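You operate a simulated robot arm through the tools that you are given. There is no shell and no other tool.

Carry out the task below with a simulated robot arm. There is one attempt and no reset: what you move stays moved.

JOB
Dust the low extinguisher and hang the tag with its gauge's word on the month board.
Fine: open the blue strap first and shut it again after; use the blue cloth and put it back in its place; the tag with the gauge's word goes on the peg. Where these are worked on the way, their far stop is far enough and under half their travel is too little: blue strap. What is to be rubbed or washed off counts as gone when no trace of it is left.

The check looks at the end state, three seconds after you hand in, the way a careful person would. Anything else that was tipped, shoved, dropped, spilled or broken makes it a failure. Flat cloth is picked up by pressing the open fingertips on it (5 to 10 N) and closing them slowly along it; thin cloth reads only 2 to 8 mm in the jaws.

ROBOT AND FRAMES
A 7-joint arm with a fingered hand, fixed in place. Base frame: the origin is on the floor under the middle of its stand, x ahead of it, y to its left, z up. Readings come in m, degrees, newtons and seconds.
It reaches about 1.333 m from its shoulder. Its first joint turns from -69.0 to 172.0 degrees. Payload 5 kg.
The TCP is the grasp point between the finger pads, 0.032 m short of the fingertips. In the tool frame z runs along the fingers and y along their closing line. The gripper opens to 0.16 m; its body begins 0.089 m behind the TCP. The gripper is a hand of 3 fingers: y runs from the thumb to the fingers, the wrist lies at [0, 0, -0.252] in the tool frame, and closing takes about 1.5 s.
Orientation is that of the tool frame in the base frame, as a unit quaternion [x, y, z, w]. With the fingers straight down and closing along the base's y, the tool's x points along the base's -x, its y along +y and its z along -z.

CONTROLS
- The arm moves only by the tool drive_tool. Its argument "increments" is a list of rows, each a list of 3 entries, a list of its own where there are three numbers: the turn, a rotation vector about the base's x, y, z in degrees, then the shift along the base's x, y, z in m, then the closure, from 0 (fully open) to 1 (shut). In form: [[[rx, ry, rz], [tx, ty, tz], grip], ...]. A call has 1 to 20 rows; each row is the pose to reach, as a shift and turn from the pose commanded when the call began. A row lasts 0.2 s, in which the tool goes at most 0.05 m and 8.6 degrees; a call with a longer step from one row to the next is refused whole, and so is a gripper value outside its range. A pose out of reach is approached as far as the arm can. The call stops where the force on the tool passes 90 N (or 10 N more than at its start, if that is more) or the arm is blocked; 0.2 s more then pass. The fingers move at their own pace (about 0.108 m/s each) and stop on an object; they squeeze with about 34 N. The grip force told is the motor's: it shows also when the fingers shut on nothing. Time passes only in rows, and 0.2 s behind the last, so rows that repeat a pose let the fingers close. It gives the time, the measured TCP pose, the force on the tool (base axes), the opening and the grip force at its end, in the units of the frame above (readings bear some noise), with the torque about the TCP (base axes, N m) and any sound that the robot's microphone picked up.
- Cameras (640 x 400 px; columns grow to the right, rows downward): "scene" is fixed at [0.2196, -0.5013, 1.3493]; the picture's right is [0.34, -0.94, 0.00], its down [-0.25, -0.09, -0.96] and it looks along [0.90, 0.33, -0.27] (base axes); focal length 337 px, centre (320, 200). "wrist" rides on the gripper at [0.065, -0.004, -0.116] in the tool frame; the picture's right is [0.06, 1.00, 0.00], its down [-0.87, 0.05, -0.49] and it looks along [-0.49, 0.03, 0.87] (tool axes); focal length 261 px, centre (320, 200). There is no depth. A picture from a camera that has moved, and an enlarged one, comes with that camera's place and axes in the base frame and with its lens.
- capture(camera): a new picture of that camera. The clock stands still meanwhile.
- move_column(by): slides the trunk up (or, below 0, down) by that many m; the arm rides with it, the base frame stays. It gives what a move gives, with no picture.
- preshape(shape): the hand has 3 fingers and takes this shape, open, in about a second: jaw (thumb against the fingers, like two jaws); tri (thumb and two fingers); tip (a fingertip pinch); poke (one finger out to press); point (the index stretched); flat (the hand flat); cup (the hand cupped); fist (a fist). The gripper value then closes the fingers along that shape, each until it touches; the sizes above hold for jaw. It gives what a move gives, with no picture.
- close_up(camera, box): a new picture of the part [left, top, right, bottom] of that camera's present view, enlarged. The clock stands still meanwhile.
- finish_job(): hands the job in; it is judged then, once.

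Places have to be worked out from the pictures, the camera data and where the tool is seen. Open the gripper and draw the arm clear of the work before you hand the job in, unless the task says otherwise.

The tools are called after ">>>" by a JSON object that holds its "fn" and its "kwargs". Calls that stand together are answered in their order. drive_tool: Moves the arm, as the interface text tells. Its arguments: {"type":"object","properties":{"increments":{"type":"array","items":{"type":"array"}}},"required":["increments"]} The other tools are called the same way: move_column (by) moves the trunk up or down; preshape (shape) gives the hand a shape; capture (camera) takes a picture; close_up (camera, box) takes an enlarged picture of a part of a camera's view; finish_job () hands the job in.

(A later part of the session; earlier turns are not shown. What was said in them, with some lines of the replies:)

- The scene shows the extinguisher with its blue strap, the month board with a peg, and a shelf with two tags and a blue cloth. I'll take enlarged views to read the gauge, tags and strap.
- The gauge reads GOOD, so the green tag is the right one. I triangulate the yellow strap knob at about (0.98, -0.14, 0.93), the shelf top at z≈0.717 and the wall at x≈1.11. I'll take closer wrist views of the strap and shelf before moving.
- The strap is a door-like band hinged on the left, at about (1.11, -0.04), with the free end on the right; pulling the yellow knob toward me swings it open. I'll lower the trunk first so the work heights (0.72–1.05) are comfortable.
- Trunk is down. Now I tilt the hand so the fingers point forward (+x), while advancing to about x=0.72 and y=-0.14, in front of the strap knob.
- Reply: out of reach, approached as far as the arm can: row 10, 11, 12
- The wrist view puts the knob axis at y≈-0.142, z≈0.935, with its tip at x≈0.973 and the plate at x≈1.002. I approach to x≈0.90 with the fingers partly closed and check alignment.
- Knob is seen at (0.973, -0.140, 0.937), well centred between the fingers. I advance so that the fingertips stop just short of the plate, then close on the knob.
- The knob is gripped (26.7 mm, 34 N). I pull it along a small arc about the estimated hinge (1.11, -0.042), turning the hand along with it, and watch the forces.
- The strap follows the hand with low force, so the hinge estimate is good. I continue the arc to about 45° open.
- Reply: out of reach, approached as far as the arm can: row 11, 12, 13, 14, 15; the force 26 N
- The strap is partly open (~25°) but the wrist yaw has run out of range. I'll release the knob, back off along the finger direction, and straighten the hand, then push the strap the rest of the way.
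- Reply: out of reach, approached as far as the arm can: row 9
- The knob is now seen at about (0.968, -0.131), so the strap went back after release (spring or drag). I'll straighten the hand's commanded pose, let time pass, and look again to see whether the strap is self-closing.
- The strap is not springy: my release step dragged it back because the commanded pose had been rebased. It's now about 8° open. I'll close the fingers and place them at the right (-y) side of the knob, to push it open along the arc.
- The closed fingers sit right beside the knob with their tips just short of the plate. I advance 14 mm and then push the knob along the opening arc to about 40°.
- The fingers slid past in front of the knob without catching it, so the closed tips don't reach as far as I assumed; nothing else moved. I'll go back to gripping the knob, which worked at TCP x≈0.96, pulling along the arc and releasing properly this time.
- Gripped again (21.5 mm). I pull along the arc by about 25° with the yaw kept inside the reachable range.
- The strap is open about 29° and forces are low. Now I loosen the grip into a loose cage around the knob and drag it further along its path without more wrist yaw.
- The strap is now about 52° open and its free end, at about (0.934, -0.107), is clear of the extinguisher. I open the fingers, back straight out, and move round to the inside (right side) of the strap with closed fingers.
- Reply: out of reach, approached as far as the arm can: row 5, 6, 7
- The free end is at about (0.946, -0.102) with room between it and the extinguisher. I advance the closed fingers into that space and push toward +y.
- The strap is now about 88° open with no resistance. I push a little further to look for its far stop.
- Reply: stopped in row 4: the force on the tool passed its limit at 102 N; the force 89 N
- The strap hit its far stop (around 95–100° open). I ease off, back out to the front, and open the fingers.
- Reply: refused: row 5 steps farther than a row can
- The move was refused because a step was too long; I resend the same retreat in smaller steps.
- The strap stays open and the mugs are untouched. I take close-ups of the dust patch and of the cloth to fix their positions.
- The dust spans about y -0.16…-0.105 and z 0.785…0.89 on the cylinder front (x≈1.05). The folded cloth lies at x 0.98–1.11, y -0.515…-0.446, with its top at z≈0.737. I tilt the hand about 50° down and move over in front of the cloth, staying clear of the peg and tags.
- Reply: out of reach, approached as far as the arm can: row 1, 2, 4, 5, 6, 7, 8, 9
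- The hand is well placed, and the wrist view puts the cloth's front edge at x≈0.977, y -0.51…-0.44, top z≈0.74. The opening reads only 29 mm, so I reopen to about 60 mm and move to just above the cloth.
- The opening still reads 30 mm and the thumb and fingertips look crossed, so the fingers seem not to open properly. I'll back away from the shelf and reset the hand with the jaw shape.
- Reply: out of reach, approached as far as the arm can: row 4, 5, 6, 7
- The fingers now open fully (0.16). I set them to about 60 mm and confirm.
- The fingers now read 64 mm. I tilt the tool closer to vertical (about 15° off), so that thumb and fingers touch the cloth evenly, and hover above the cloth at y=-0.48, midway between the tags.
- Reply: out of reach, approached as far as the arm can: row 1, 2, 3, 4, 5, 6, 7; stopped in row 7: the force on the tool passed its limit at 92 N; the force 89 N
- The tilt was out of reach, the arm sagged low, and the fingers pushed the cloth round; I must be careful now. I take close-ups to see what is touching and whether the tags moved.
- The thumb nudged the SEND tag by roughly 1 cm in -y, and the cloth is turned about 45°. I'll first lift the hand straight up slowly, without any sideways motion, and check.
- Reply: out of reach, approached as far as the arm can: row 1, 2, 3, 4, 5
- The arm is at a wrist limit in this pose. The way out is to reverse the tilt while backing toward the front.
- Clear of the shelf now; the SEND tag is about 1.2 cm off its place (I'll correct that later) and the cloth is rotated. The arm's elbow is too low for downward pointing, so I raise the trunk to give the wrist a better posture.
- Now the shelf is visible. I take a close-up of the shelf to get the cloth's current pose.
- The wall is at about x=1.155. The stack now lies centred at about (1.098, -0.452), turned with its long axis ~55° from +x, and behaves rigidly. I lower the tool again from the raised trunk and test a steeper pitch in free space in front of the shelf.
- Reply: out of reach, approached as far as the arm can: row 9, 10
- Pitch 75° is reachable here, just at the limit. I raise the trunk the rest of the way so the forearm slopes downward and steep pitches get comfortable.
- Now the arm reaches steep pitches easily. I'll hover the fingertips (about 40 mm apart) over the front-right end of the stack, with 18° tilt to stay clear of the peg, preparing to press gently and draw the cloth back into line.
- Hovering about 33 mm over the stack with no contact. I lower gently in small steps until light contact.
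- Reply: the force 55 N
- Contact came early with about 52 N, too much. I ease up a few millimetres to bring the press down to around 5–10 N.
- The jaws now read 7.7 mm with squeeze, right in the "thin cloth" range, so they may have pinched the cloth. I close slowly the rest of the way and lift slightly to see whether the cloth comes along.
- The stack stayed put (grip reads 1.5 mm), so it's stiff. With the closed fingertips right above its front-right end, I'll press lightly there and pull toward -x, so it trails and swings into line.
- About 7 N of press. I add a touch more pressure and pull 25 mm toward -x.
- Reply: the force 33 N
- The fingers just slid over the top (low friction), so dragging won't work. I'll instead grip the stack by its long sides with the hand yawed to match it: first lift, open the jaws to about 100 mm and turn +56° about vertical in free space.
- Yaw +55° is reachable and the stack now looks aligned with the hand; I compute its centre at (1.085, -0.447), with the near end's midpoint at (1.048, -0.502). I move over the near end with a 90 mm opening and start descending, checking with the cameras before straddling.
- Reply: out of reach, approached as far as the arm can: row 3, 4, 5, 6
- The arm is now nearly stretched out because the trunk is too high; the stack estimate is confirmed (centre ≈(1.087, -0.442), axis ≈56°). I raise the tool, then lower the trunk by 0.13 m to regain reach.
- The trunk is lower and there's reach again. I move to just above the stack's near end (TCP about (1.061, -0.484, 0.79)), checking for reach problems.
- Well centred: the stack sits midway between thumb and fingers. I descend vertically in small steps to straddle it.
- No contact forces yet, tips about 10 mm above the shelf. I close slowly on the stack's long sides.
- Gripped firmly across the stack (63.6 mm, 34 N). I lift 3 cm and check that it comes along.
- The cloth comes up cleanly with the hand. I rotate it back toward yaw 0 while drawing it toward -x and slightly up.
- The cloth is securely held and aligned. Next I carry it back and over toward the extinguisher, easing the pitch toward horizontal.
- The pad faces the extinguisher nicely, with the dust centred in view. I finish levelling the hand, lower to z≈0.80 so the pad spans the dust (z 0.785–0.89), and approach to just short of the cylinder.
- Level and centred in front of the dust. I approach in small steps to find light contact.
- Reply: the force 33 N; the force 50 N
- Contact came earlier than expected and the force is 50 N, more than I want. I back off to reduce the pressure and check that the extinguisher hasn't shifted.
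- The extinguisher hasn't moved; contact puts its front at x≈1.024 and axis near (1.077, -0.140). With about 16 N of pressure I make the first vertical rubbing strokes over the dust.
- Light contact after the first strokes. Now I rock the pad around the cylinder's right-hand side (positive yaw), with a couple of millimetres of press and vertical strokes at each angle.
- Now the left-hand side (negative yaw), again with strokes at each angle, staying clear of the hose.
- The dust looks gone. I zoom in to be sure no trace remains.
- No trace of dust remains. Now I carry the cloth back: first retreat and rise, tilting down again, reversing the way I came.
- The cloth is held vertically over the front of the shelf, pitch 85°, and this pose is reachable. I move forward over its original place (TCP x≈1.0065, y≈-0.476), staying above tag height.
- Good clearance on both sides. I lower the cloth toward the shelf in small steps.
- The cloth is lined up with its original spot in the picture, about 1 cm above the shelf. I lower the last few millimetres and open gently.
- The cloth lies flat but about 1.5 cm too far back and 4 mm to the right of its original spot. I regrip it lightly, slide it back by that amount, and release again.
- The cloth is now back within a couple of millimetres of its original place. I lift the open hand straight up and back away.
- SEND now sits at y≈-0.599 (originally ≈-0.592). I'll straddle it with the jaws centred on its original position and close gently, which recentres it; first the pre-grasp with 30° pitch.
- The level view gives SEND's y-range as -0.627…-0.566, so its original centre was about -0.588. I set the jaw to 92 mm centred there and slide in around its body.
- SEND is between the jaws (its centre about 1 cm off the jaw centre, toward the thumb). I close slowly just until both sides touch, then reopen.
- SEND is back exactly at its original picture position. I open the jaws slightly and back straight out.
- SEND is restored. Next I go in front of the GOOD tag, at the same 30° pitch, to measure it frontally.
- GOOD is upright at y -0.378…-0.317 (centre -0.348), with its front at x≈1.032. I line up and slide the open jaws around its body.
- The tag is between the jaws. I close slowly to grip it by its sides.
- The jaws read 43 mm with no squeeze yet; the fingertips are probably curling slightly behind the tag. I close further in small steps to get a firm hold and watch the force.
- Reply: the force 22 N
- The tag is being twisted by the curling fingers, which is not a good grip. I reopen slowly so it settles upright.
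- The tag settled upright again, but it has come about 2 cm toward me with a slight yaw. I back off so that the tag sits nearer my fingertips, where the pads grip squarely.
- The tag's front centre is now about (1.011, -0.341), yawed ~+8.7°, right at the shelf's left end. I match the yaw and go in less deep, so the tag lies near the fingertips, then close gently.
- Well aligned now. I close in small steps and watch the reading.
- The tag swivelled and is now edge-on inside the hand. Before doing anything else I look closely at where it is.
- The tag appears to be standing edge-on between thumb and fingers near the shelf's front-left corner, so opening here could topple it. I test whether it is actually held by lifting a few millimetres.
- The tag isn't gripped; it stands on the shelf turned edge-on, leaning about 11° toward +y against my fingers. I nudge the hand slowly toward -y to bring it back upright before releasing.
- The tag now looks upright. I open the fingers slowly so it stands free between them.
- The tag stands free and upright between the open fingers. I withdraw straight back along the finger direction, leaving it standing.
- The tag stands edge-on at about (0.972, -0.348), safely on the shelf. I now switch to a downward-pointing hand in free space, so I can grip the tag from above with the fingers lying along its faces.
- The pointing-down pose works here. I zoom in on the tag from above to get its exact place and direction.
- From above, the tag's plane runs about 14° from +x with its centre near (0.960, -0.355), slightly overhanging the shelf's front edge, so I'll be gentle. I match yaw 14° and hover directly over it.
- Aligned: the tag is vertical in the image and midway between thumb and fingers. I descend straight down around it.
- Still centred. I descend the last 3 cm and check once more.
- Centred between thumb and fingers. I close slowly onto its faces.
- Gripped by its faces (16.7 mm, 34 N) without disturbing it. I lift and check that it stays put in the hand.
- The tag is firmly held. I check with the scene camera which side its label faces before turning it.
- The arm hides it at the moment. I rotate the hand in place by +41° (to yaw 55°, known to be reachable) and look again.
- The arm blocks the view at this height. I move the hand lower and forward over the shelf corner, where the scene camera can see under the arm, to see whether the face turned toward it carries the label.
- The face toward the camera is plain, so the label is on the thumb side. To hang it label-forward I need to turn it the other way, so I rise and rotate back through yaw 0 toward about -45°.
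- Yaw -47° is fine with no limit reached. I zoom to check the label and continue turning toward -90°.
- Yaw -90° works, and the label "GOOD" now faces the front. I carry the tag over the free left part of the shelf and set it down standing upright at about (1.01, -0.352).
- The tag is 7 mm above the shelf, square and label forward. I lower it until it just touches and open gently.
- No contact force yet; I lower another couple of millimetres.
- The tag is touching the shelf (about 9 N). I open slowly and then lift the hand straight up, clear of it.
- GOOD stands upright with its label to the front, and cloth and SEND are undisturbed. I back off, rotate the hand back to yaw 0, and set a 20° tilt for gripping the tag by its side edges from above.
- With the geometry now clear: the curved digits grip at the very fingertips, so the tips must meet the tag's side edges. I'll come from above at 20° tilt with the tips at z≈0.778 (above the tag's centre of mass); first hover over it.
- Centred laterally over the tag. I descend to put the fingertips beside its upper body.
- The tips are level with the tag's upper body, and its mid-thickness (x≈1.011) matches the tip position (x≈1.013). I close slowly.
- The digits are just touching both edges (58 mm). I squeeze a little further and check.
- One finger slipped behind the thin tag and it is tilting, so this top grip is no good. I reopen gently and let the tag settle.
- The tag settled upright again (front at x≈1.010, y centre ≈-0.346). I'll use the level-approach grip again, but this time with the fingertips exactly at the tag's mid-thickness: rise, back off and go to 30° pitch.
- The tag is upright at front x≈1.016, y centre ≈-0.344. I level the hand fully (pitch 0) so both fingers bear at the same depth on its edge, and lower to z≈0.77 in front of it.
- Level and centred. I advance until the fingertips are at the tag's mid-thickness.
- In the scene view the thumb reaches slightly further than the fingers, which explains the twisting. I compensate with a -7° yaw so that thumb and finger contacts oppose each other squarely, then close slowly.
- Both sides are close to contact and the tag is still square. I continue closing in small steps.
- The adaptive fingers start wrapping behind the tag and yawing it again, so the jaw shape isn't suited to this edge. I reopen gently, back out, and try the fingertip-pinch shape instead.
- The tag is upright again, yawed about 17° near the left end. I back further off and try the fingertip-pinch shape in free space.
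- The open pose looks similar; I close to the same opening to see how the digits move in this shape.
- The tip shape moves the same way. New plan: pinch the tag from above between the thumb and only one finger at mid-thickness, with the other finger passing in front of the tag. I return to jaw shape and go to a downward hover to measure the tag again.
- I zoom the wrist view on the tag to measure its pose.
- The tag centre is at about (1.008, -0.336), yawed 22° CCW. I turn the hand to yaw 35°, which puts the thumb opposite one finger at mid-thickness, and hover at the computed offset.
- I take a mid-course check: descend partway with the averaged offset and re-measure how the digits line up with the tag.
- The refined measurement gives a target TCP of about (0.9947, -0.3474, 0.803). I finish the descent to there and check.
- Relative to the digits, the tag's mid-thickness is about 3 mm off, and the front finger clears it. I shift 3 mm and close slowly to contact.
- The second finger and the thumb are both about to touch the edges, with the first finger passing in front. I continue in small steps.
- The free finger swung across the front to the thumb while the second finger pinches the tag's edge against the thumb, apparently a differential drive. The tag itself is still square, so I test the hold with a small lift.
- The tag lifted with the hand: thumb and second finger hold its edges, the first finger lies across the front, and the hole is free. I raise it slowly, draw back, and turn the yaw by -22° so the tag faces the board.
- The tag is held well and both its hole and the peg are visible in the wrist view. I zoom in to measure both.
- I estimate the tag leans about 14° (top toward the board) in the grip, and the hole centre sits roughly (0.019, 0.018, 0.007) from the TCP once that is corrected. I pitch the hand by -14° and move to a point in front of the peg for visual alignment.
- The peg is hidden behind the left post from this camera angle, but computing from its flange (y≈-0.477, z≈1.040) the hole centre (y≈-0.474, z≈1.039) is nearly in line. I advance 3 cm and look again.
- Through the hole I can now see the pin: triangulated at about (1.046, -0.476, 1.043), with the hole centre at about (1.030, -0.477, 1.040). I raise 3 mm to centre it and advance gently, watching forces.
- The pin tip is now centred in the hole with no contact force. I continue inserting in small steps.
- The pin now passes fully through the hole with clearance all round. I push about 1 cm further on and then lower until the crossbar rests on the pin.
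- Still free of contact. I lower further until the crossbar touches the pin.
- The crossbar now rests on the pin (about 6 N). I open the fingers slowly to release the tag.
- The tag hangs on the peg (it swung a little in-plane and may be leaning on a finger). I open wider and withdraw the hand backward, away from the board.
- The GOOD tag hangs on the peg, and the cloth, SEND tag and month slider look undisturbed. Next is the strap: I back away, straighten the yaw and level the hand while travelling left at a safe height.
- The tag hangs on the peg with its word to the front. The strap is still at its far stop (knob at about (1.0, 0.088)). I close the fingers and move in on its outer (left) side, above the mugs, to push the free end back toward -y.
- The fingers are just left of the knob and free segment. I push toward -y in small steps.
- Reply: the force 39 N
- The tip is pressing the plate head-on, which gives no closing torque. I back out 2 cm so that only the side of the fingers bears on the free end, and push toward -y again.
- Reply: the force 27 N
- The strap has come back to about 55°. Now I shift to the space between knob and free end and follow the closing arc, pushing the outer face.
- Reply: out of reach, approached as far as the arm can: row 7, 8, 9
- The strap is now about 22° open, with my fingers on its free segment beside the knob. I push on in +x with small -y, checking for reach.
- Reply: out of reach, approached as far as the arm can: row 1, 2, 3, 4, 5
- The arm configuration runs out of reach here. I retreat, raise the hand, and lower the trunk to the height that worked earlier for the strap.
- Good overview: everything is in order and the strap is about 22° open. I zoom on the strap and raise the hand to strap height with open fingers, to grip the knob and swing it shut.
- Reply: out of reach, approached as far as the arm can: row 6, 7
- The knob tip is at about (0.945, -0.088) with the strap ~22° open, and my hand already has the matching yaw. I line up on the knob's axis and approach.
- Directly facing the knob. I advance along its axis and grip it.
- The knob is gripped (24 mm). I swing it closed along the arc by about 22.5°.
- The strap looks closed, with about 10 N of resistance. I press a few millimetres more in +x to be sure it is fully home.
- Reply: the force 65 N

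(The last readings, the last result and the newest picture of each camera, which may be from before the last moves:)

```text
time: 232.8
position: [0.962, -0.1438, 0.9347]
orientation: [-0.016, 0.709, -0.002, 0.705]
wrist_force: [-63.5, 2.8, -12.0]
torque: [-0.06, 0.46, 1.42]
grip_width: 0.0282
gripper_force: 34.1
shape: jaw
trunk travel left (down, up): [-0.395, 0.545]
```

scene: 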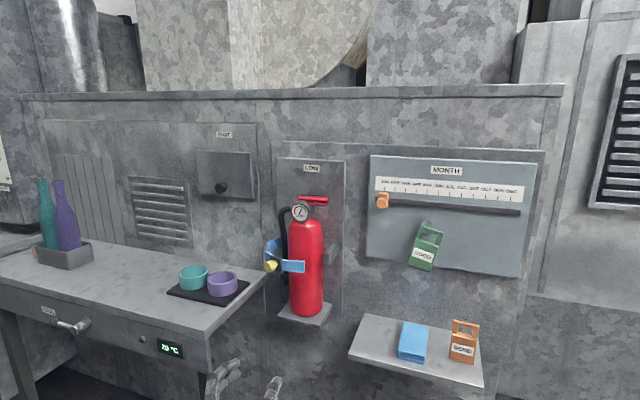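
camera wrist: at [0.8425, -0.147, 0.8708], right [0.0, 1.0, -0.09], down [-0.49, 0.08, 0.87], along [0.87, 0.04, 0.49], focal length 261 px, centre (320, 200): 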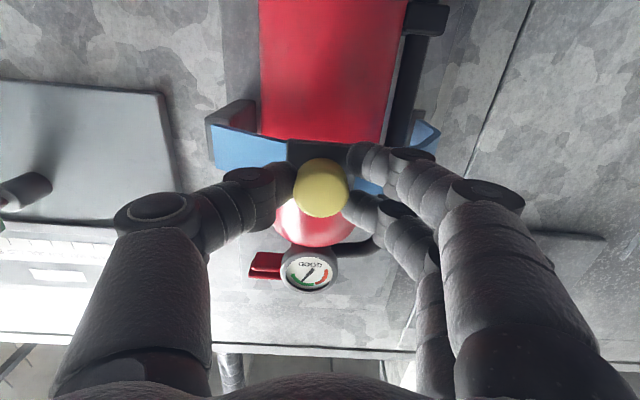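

That reached the hard stop (64 N), so the strap is fully shut. I ease off the pressure, open the fingers wide in place, and then back straight out.

>>> {"fn": "drive_tool", "kwargs": {"increments": [[[0, 0, 0], [-0.003, 0.001, 0], 1], [[0, 0, 0], [-0.004, 0.002, 0], 0.85], [[0, 0, 0], [-0.004, 0.002, 0], 0.7], [[0, 0, 0], [-0.004, 0.002, 0], 0.55], [[0, 0, 0], [-0.004, 0.002, 0], 0.42], [[0, 0, 0], [-0.004, 0.002, 0], 0.42], [[0, 0, 0], [-0.015, 0.002, 0], 0.42], [[0, 0, 0], [-0.035, 0.002, 0], 0.42], [[0, 0, 0], [-0.065, 0.002, 0], 0.42], [[0, 0, 0], [-0.1, 0.002, 0], 0.42], [[0, 0, 0], [-0.14, 0.002, 0], 0.3]]}}

>>> {"fn": "capture", "kwargs": {"camera": "wrist"}}

>>> {"fn": "close_up", "kwargs": {"camera": "scene", "box": [240, 210, 340, 300]}}

```text
time: 235.2
position: [0.8242, -0.1405, 0.9372]
orientation: [-0.017, 0.708, -0.003, 0.706]
wrist_force: [-1.3, 0.1, 0.7]
torque: [0.0, -0.01, -0.04]
grip_width: 0.1118
gripper_force: 0.1
shape: jaw
trunk travel left (down, up): [-0.395, 0.545]
```

```text
taken
camera wrist: at [0.7078, -0.1487, 0.8739], right [-0.02, 1.0, -0.09], down [-0.49, 0.07, 0.87], along [0.87, 0.06, 0.49], focal length 261 px, centre (320, 200)
```

wrist: 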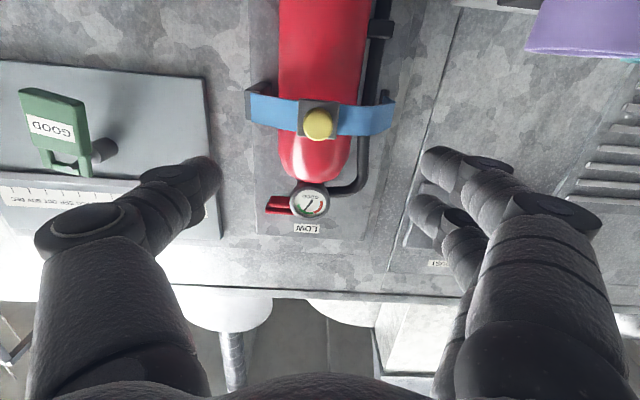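

```text
4.44 times, centred on (290, 255) of scene
camera zoom: at [0.2196, -0.5013, 1.3493], right [0.34, -0.94, 0.0], down [-0.25, -0.09, -0.96], along [0.9, 0.33, -0.27], focal length 1497 px, centre (453, -44)
```

zoom: 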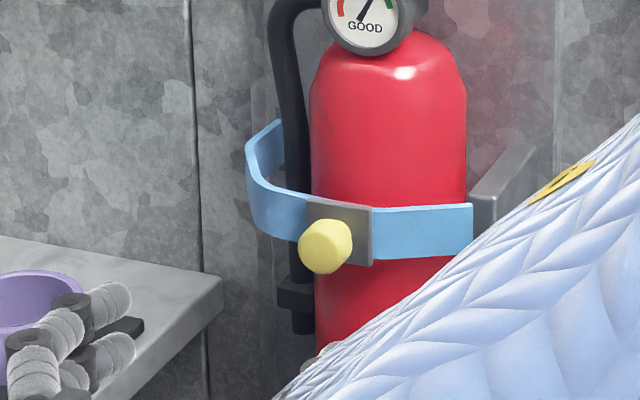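

The strap's knob and free end match their original closed positions. I draw the arm back clear of the work and open the gripper, then inspect everything.

>>> {"fn": "drive_tool", "kwargs": {"increments": [[[0, 0, 0], [-0.04, 0.0, 0.0], 0.2], [[0, 0, 0], [-0.08, 0.01, 0.0], 0.0], [[0, 4, 0], [-0.11, 0.02, 0.0], 0.0], [[0, 10, 0], [-0.13, 0.04, 0.01], 0.0], [[0, 17, 0], [-0.14, 0.06, 0.02], 0.0], [[0, 24, 0], [-0.15, 0.08, 0.03], 0.0], [[0, 31, 0], [-0.16, 0.1, 0.04], 0.0], [[0, 38, 0], [-0.17, 0.12, 0.05], 0.0], [[0, 45, 0], [-0.18, 0.14, 0.05], 0.0]]}}

>>> {"fn": "capture", "kwargs": {"camera": "scene"}}

>>> {"fn": "close_up", "kwargs": {"camera": "scene", "box": [360, 190, 500, 290]}}

>>> {"fn": "close_up", "kwargs": {"camera": "scene", "box": [340, 290, 500, 390]}}

```text
time: 236.8
position: [0.6452, -0.012, 1.2181]
orientation: [-0.115, 0.672, -0.127, 0.721]
wrist_force: [-0.9, -1.4, 2.9]
torque: [0.0, 0.25, 0.07]
grip_width: 0.1599
gripper_force: 0.0
shape: jaw
out of reach, approached as far as the arm can: row 4, 5, 6, 7, 8
trunk travel left (down, up): [-0.395, 0.545]
stopped in row 8: the arm was blocked; the commanded pose is now the measured one
```

```text
taken
```

scene: 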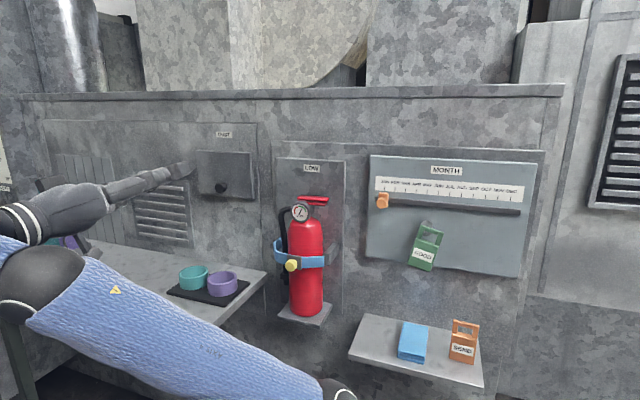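

```text
4.00 times, centred on (430, 240) of scene
camera zoom: at [0.2196, -0.5013, 1.3493], right [0.34, -0.94, 0.0], down [-0.25, -0.09, -0.96], along [0.9, 0.33, -0.27], focal length 1347 px, centre (-120, 40)
```

zoom: 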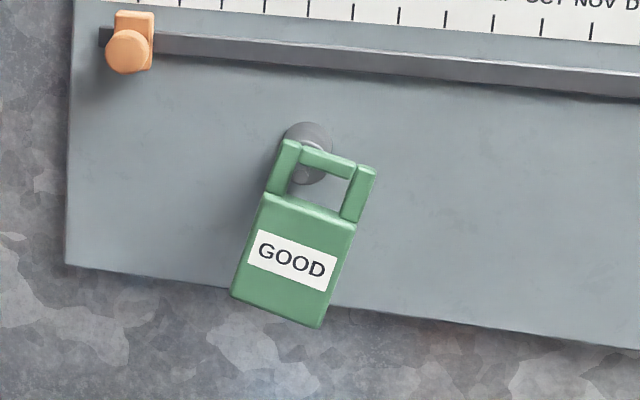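

```text
4.00 times, centred on (420, 340) of scene
camera zoom: at [0.2196, -0.5013, 1.3493], right [0.34, -0.94, 0.0], down [-0.25, -0.09, -0.96], along [0.9, 0.33, -0.27], focal length 1347 px, centre (-80, -360)
```

zoom: 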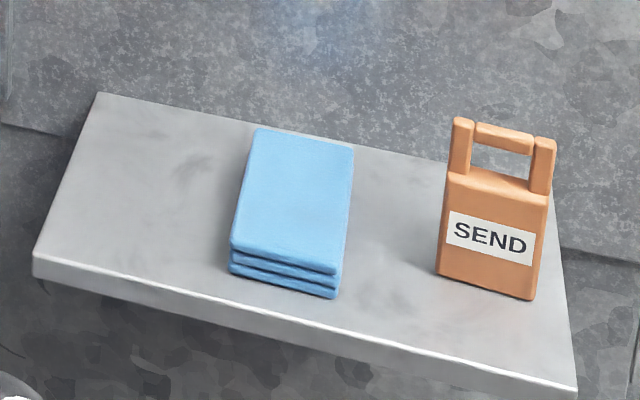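

Strap, cloth, SEND and the hung GOOD tag look right. The arm stopped on a blocked retreat (near its own base); I check the surroundings, in particular the bottles at the left.

>>> {"fn": "close_up", "kwargs": {"camera": "scene", "box": [0, 150, 140, 290]}}

>>> {"fn": "capture", "kwargs": {"camera": "wrist"}}

```text
2.86 times, centred on (70, 220) of scene
camera zoom: at [0.2196, -0.5013, 1.3493], right [0.34, -0.94, 0.0], down [-0.25, -0.09, -0.96], along [0.9, 0.33, -0.27], focal length 962 px, centre (1034, 143)
```

zoom: 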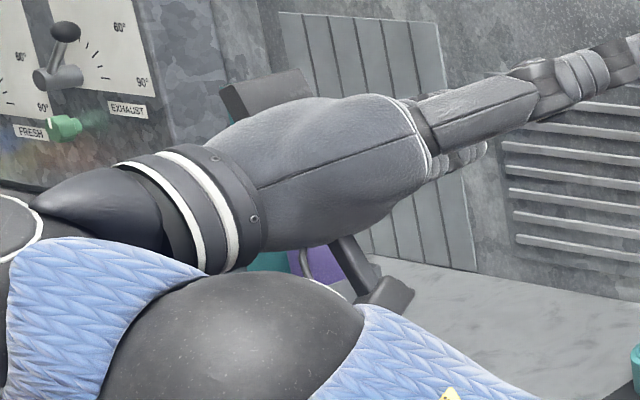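

```text
taken
camera wrist: at [0.5344, -0.0373, 1.1508], right [0.03, 0.92, -0.4], down [-0.55, 0.35, 0.76], along [0.84, 0.19, 0.51], focal length 261 px, centre (320, 200)
```

wrist: 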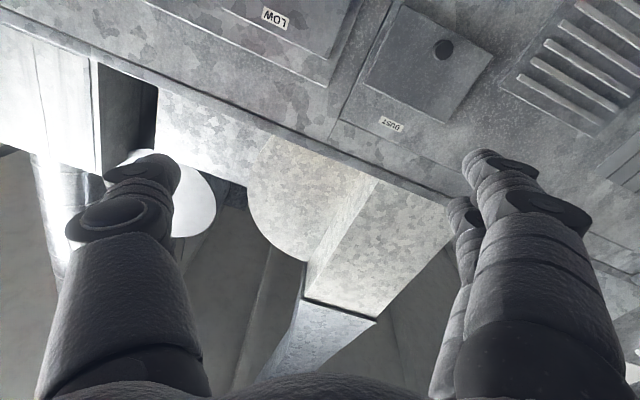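

The arm hides the bottles in this view. I move it gently forward and to the right, to a clear, reachable pose, and recheck.

>>> {"fn": "drive_tool", "kwargs": {"increments": [[[0, 0, 0], [0.03, -0.02, -0.01], 0], [[0, 0, 0], [0.06, -0.05, -0.02], 0], [[0, 0, 0], [0.08, -0.08, -0.03], 0], [[0, 0, 0], [0.09, -0.11, -0.04], 0]]}}

>>> {"fn": "capture", "kwargs": {"camera": "scene"}}

```text
time: 237.8
position: [0.7389, -0.1229, 1.1742]
orientation: [-0.116, 0.673, -0.128, 0.72]
wrist_force: [-0.2, -1.0, -0.2]
torque: [-0.01, -0.04, -0.04]
grip_width: 0.1598
gripper_force: 0.1
shape: jaw
trunk travel left (down, up): [-0.395, 0.545]
```

```text
taken
```

scene: 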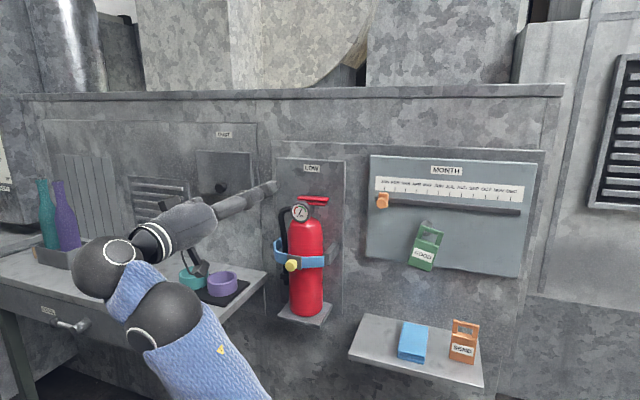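

Bottles and mugs are unchanged. I take final close-ups of the extinguisher and strap, and of the tag on the peg.

>>> {"fn": "close_up", "kwargs": {"camera": "scene", "box": [265, 225, 355, 330]}}

>>> {"fn": "close_up", "kwargs": {"camera": "scene", "box": [400, 210, 460, 280]}}

>>> {"fn": "close_up", "kwargs": {"camera": "scene", "box": [160, 180, 290, 310]}}

```text
3.81 times, centred on (310, 278) of scene
camera zoom: at [0.2196, -0.5013, 1.3493], right [0.34, -0.94, 0.0], down [-0.25, -0.09, -0.96], along [0.9, 0.33, -0.27], focal length 1283 px, centre (358, -95)
```

zoom: 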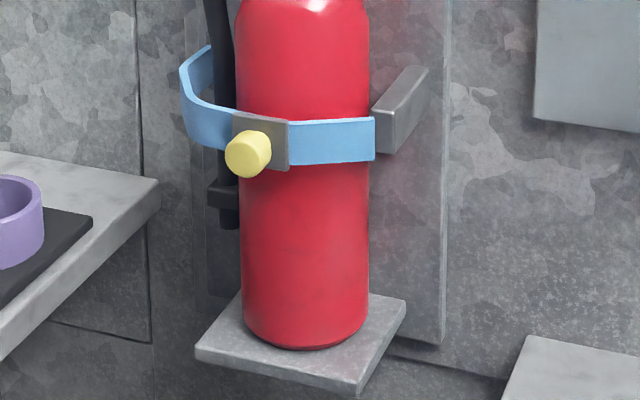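

```text
5.71 times, centred on (430, 245) of scene
camera zoom: at [0.2196, -0.5013, 1.3493], right [0.34, -0.94, 0.0], down [-0.25, -0.09, -0.96], along [0.9, 0.33, -0.27], focal length 1925 px, centre (-309, -57)
```

zoom: 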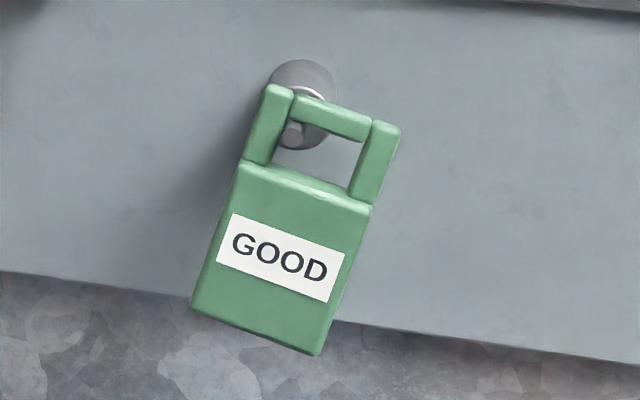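

```text
3.08 times, centred on (225, 245) of scene
camera zoom: at [0.2196, -0.5013, 1.3493], right [0.34, -0.94, 0.0], down [-0.25, -0.09, -0.96], along [0.9, 0.33, -0.27], focal length 1036 px, centre (612, 62)
```

zoom: 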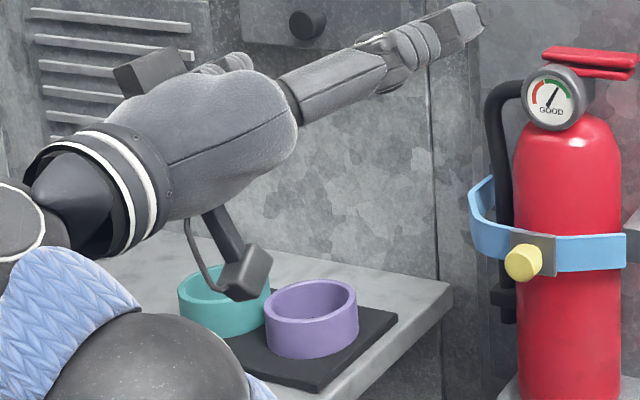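

All goals are met: the dust is gone without trace, the strap is fully shut, the blue cloth is back in its place, GOOD hangs on the peg with the pin through its hole, and SEND, mugs, bottles and slider are as they were. The gripper is open and the arm is clear, so I hand in the job.

>>> {"fn": "finish_job", "kwargs": {}}

```text
The job is handed in.
```

I handed the job in with everything done. The low extinguisher is dusted and the GOOD tag, matching its gauge, hangs on the month board's peg.

- **Dust:** none shows in close-ups of the extinguisher.
- **Blue strap:** I opened it to its far stop before dusting. Afterwards I closed it to its hard stop, and it matches its original closed position.
- **Blue cloth:** it is back within about 5 mm of where it lay. I knocked it round once before picking it up properly.
- **GOOD tag:** it hangs label to the front with the pin through its hole. It tilts about 20° because the pin sits in one corner of the hole.
- **SEND tag:** my thumb pushed it about 1 cm early on. I moved it back to its original spot.
- **Everything else:** the mugs, bottles and month slider look unmoved.

The tag took several attempts to grip. It slid about on the shelf and leaned once, but it never fell. The gripper is open and the arm is clear of the work.
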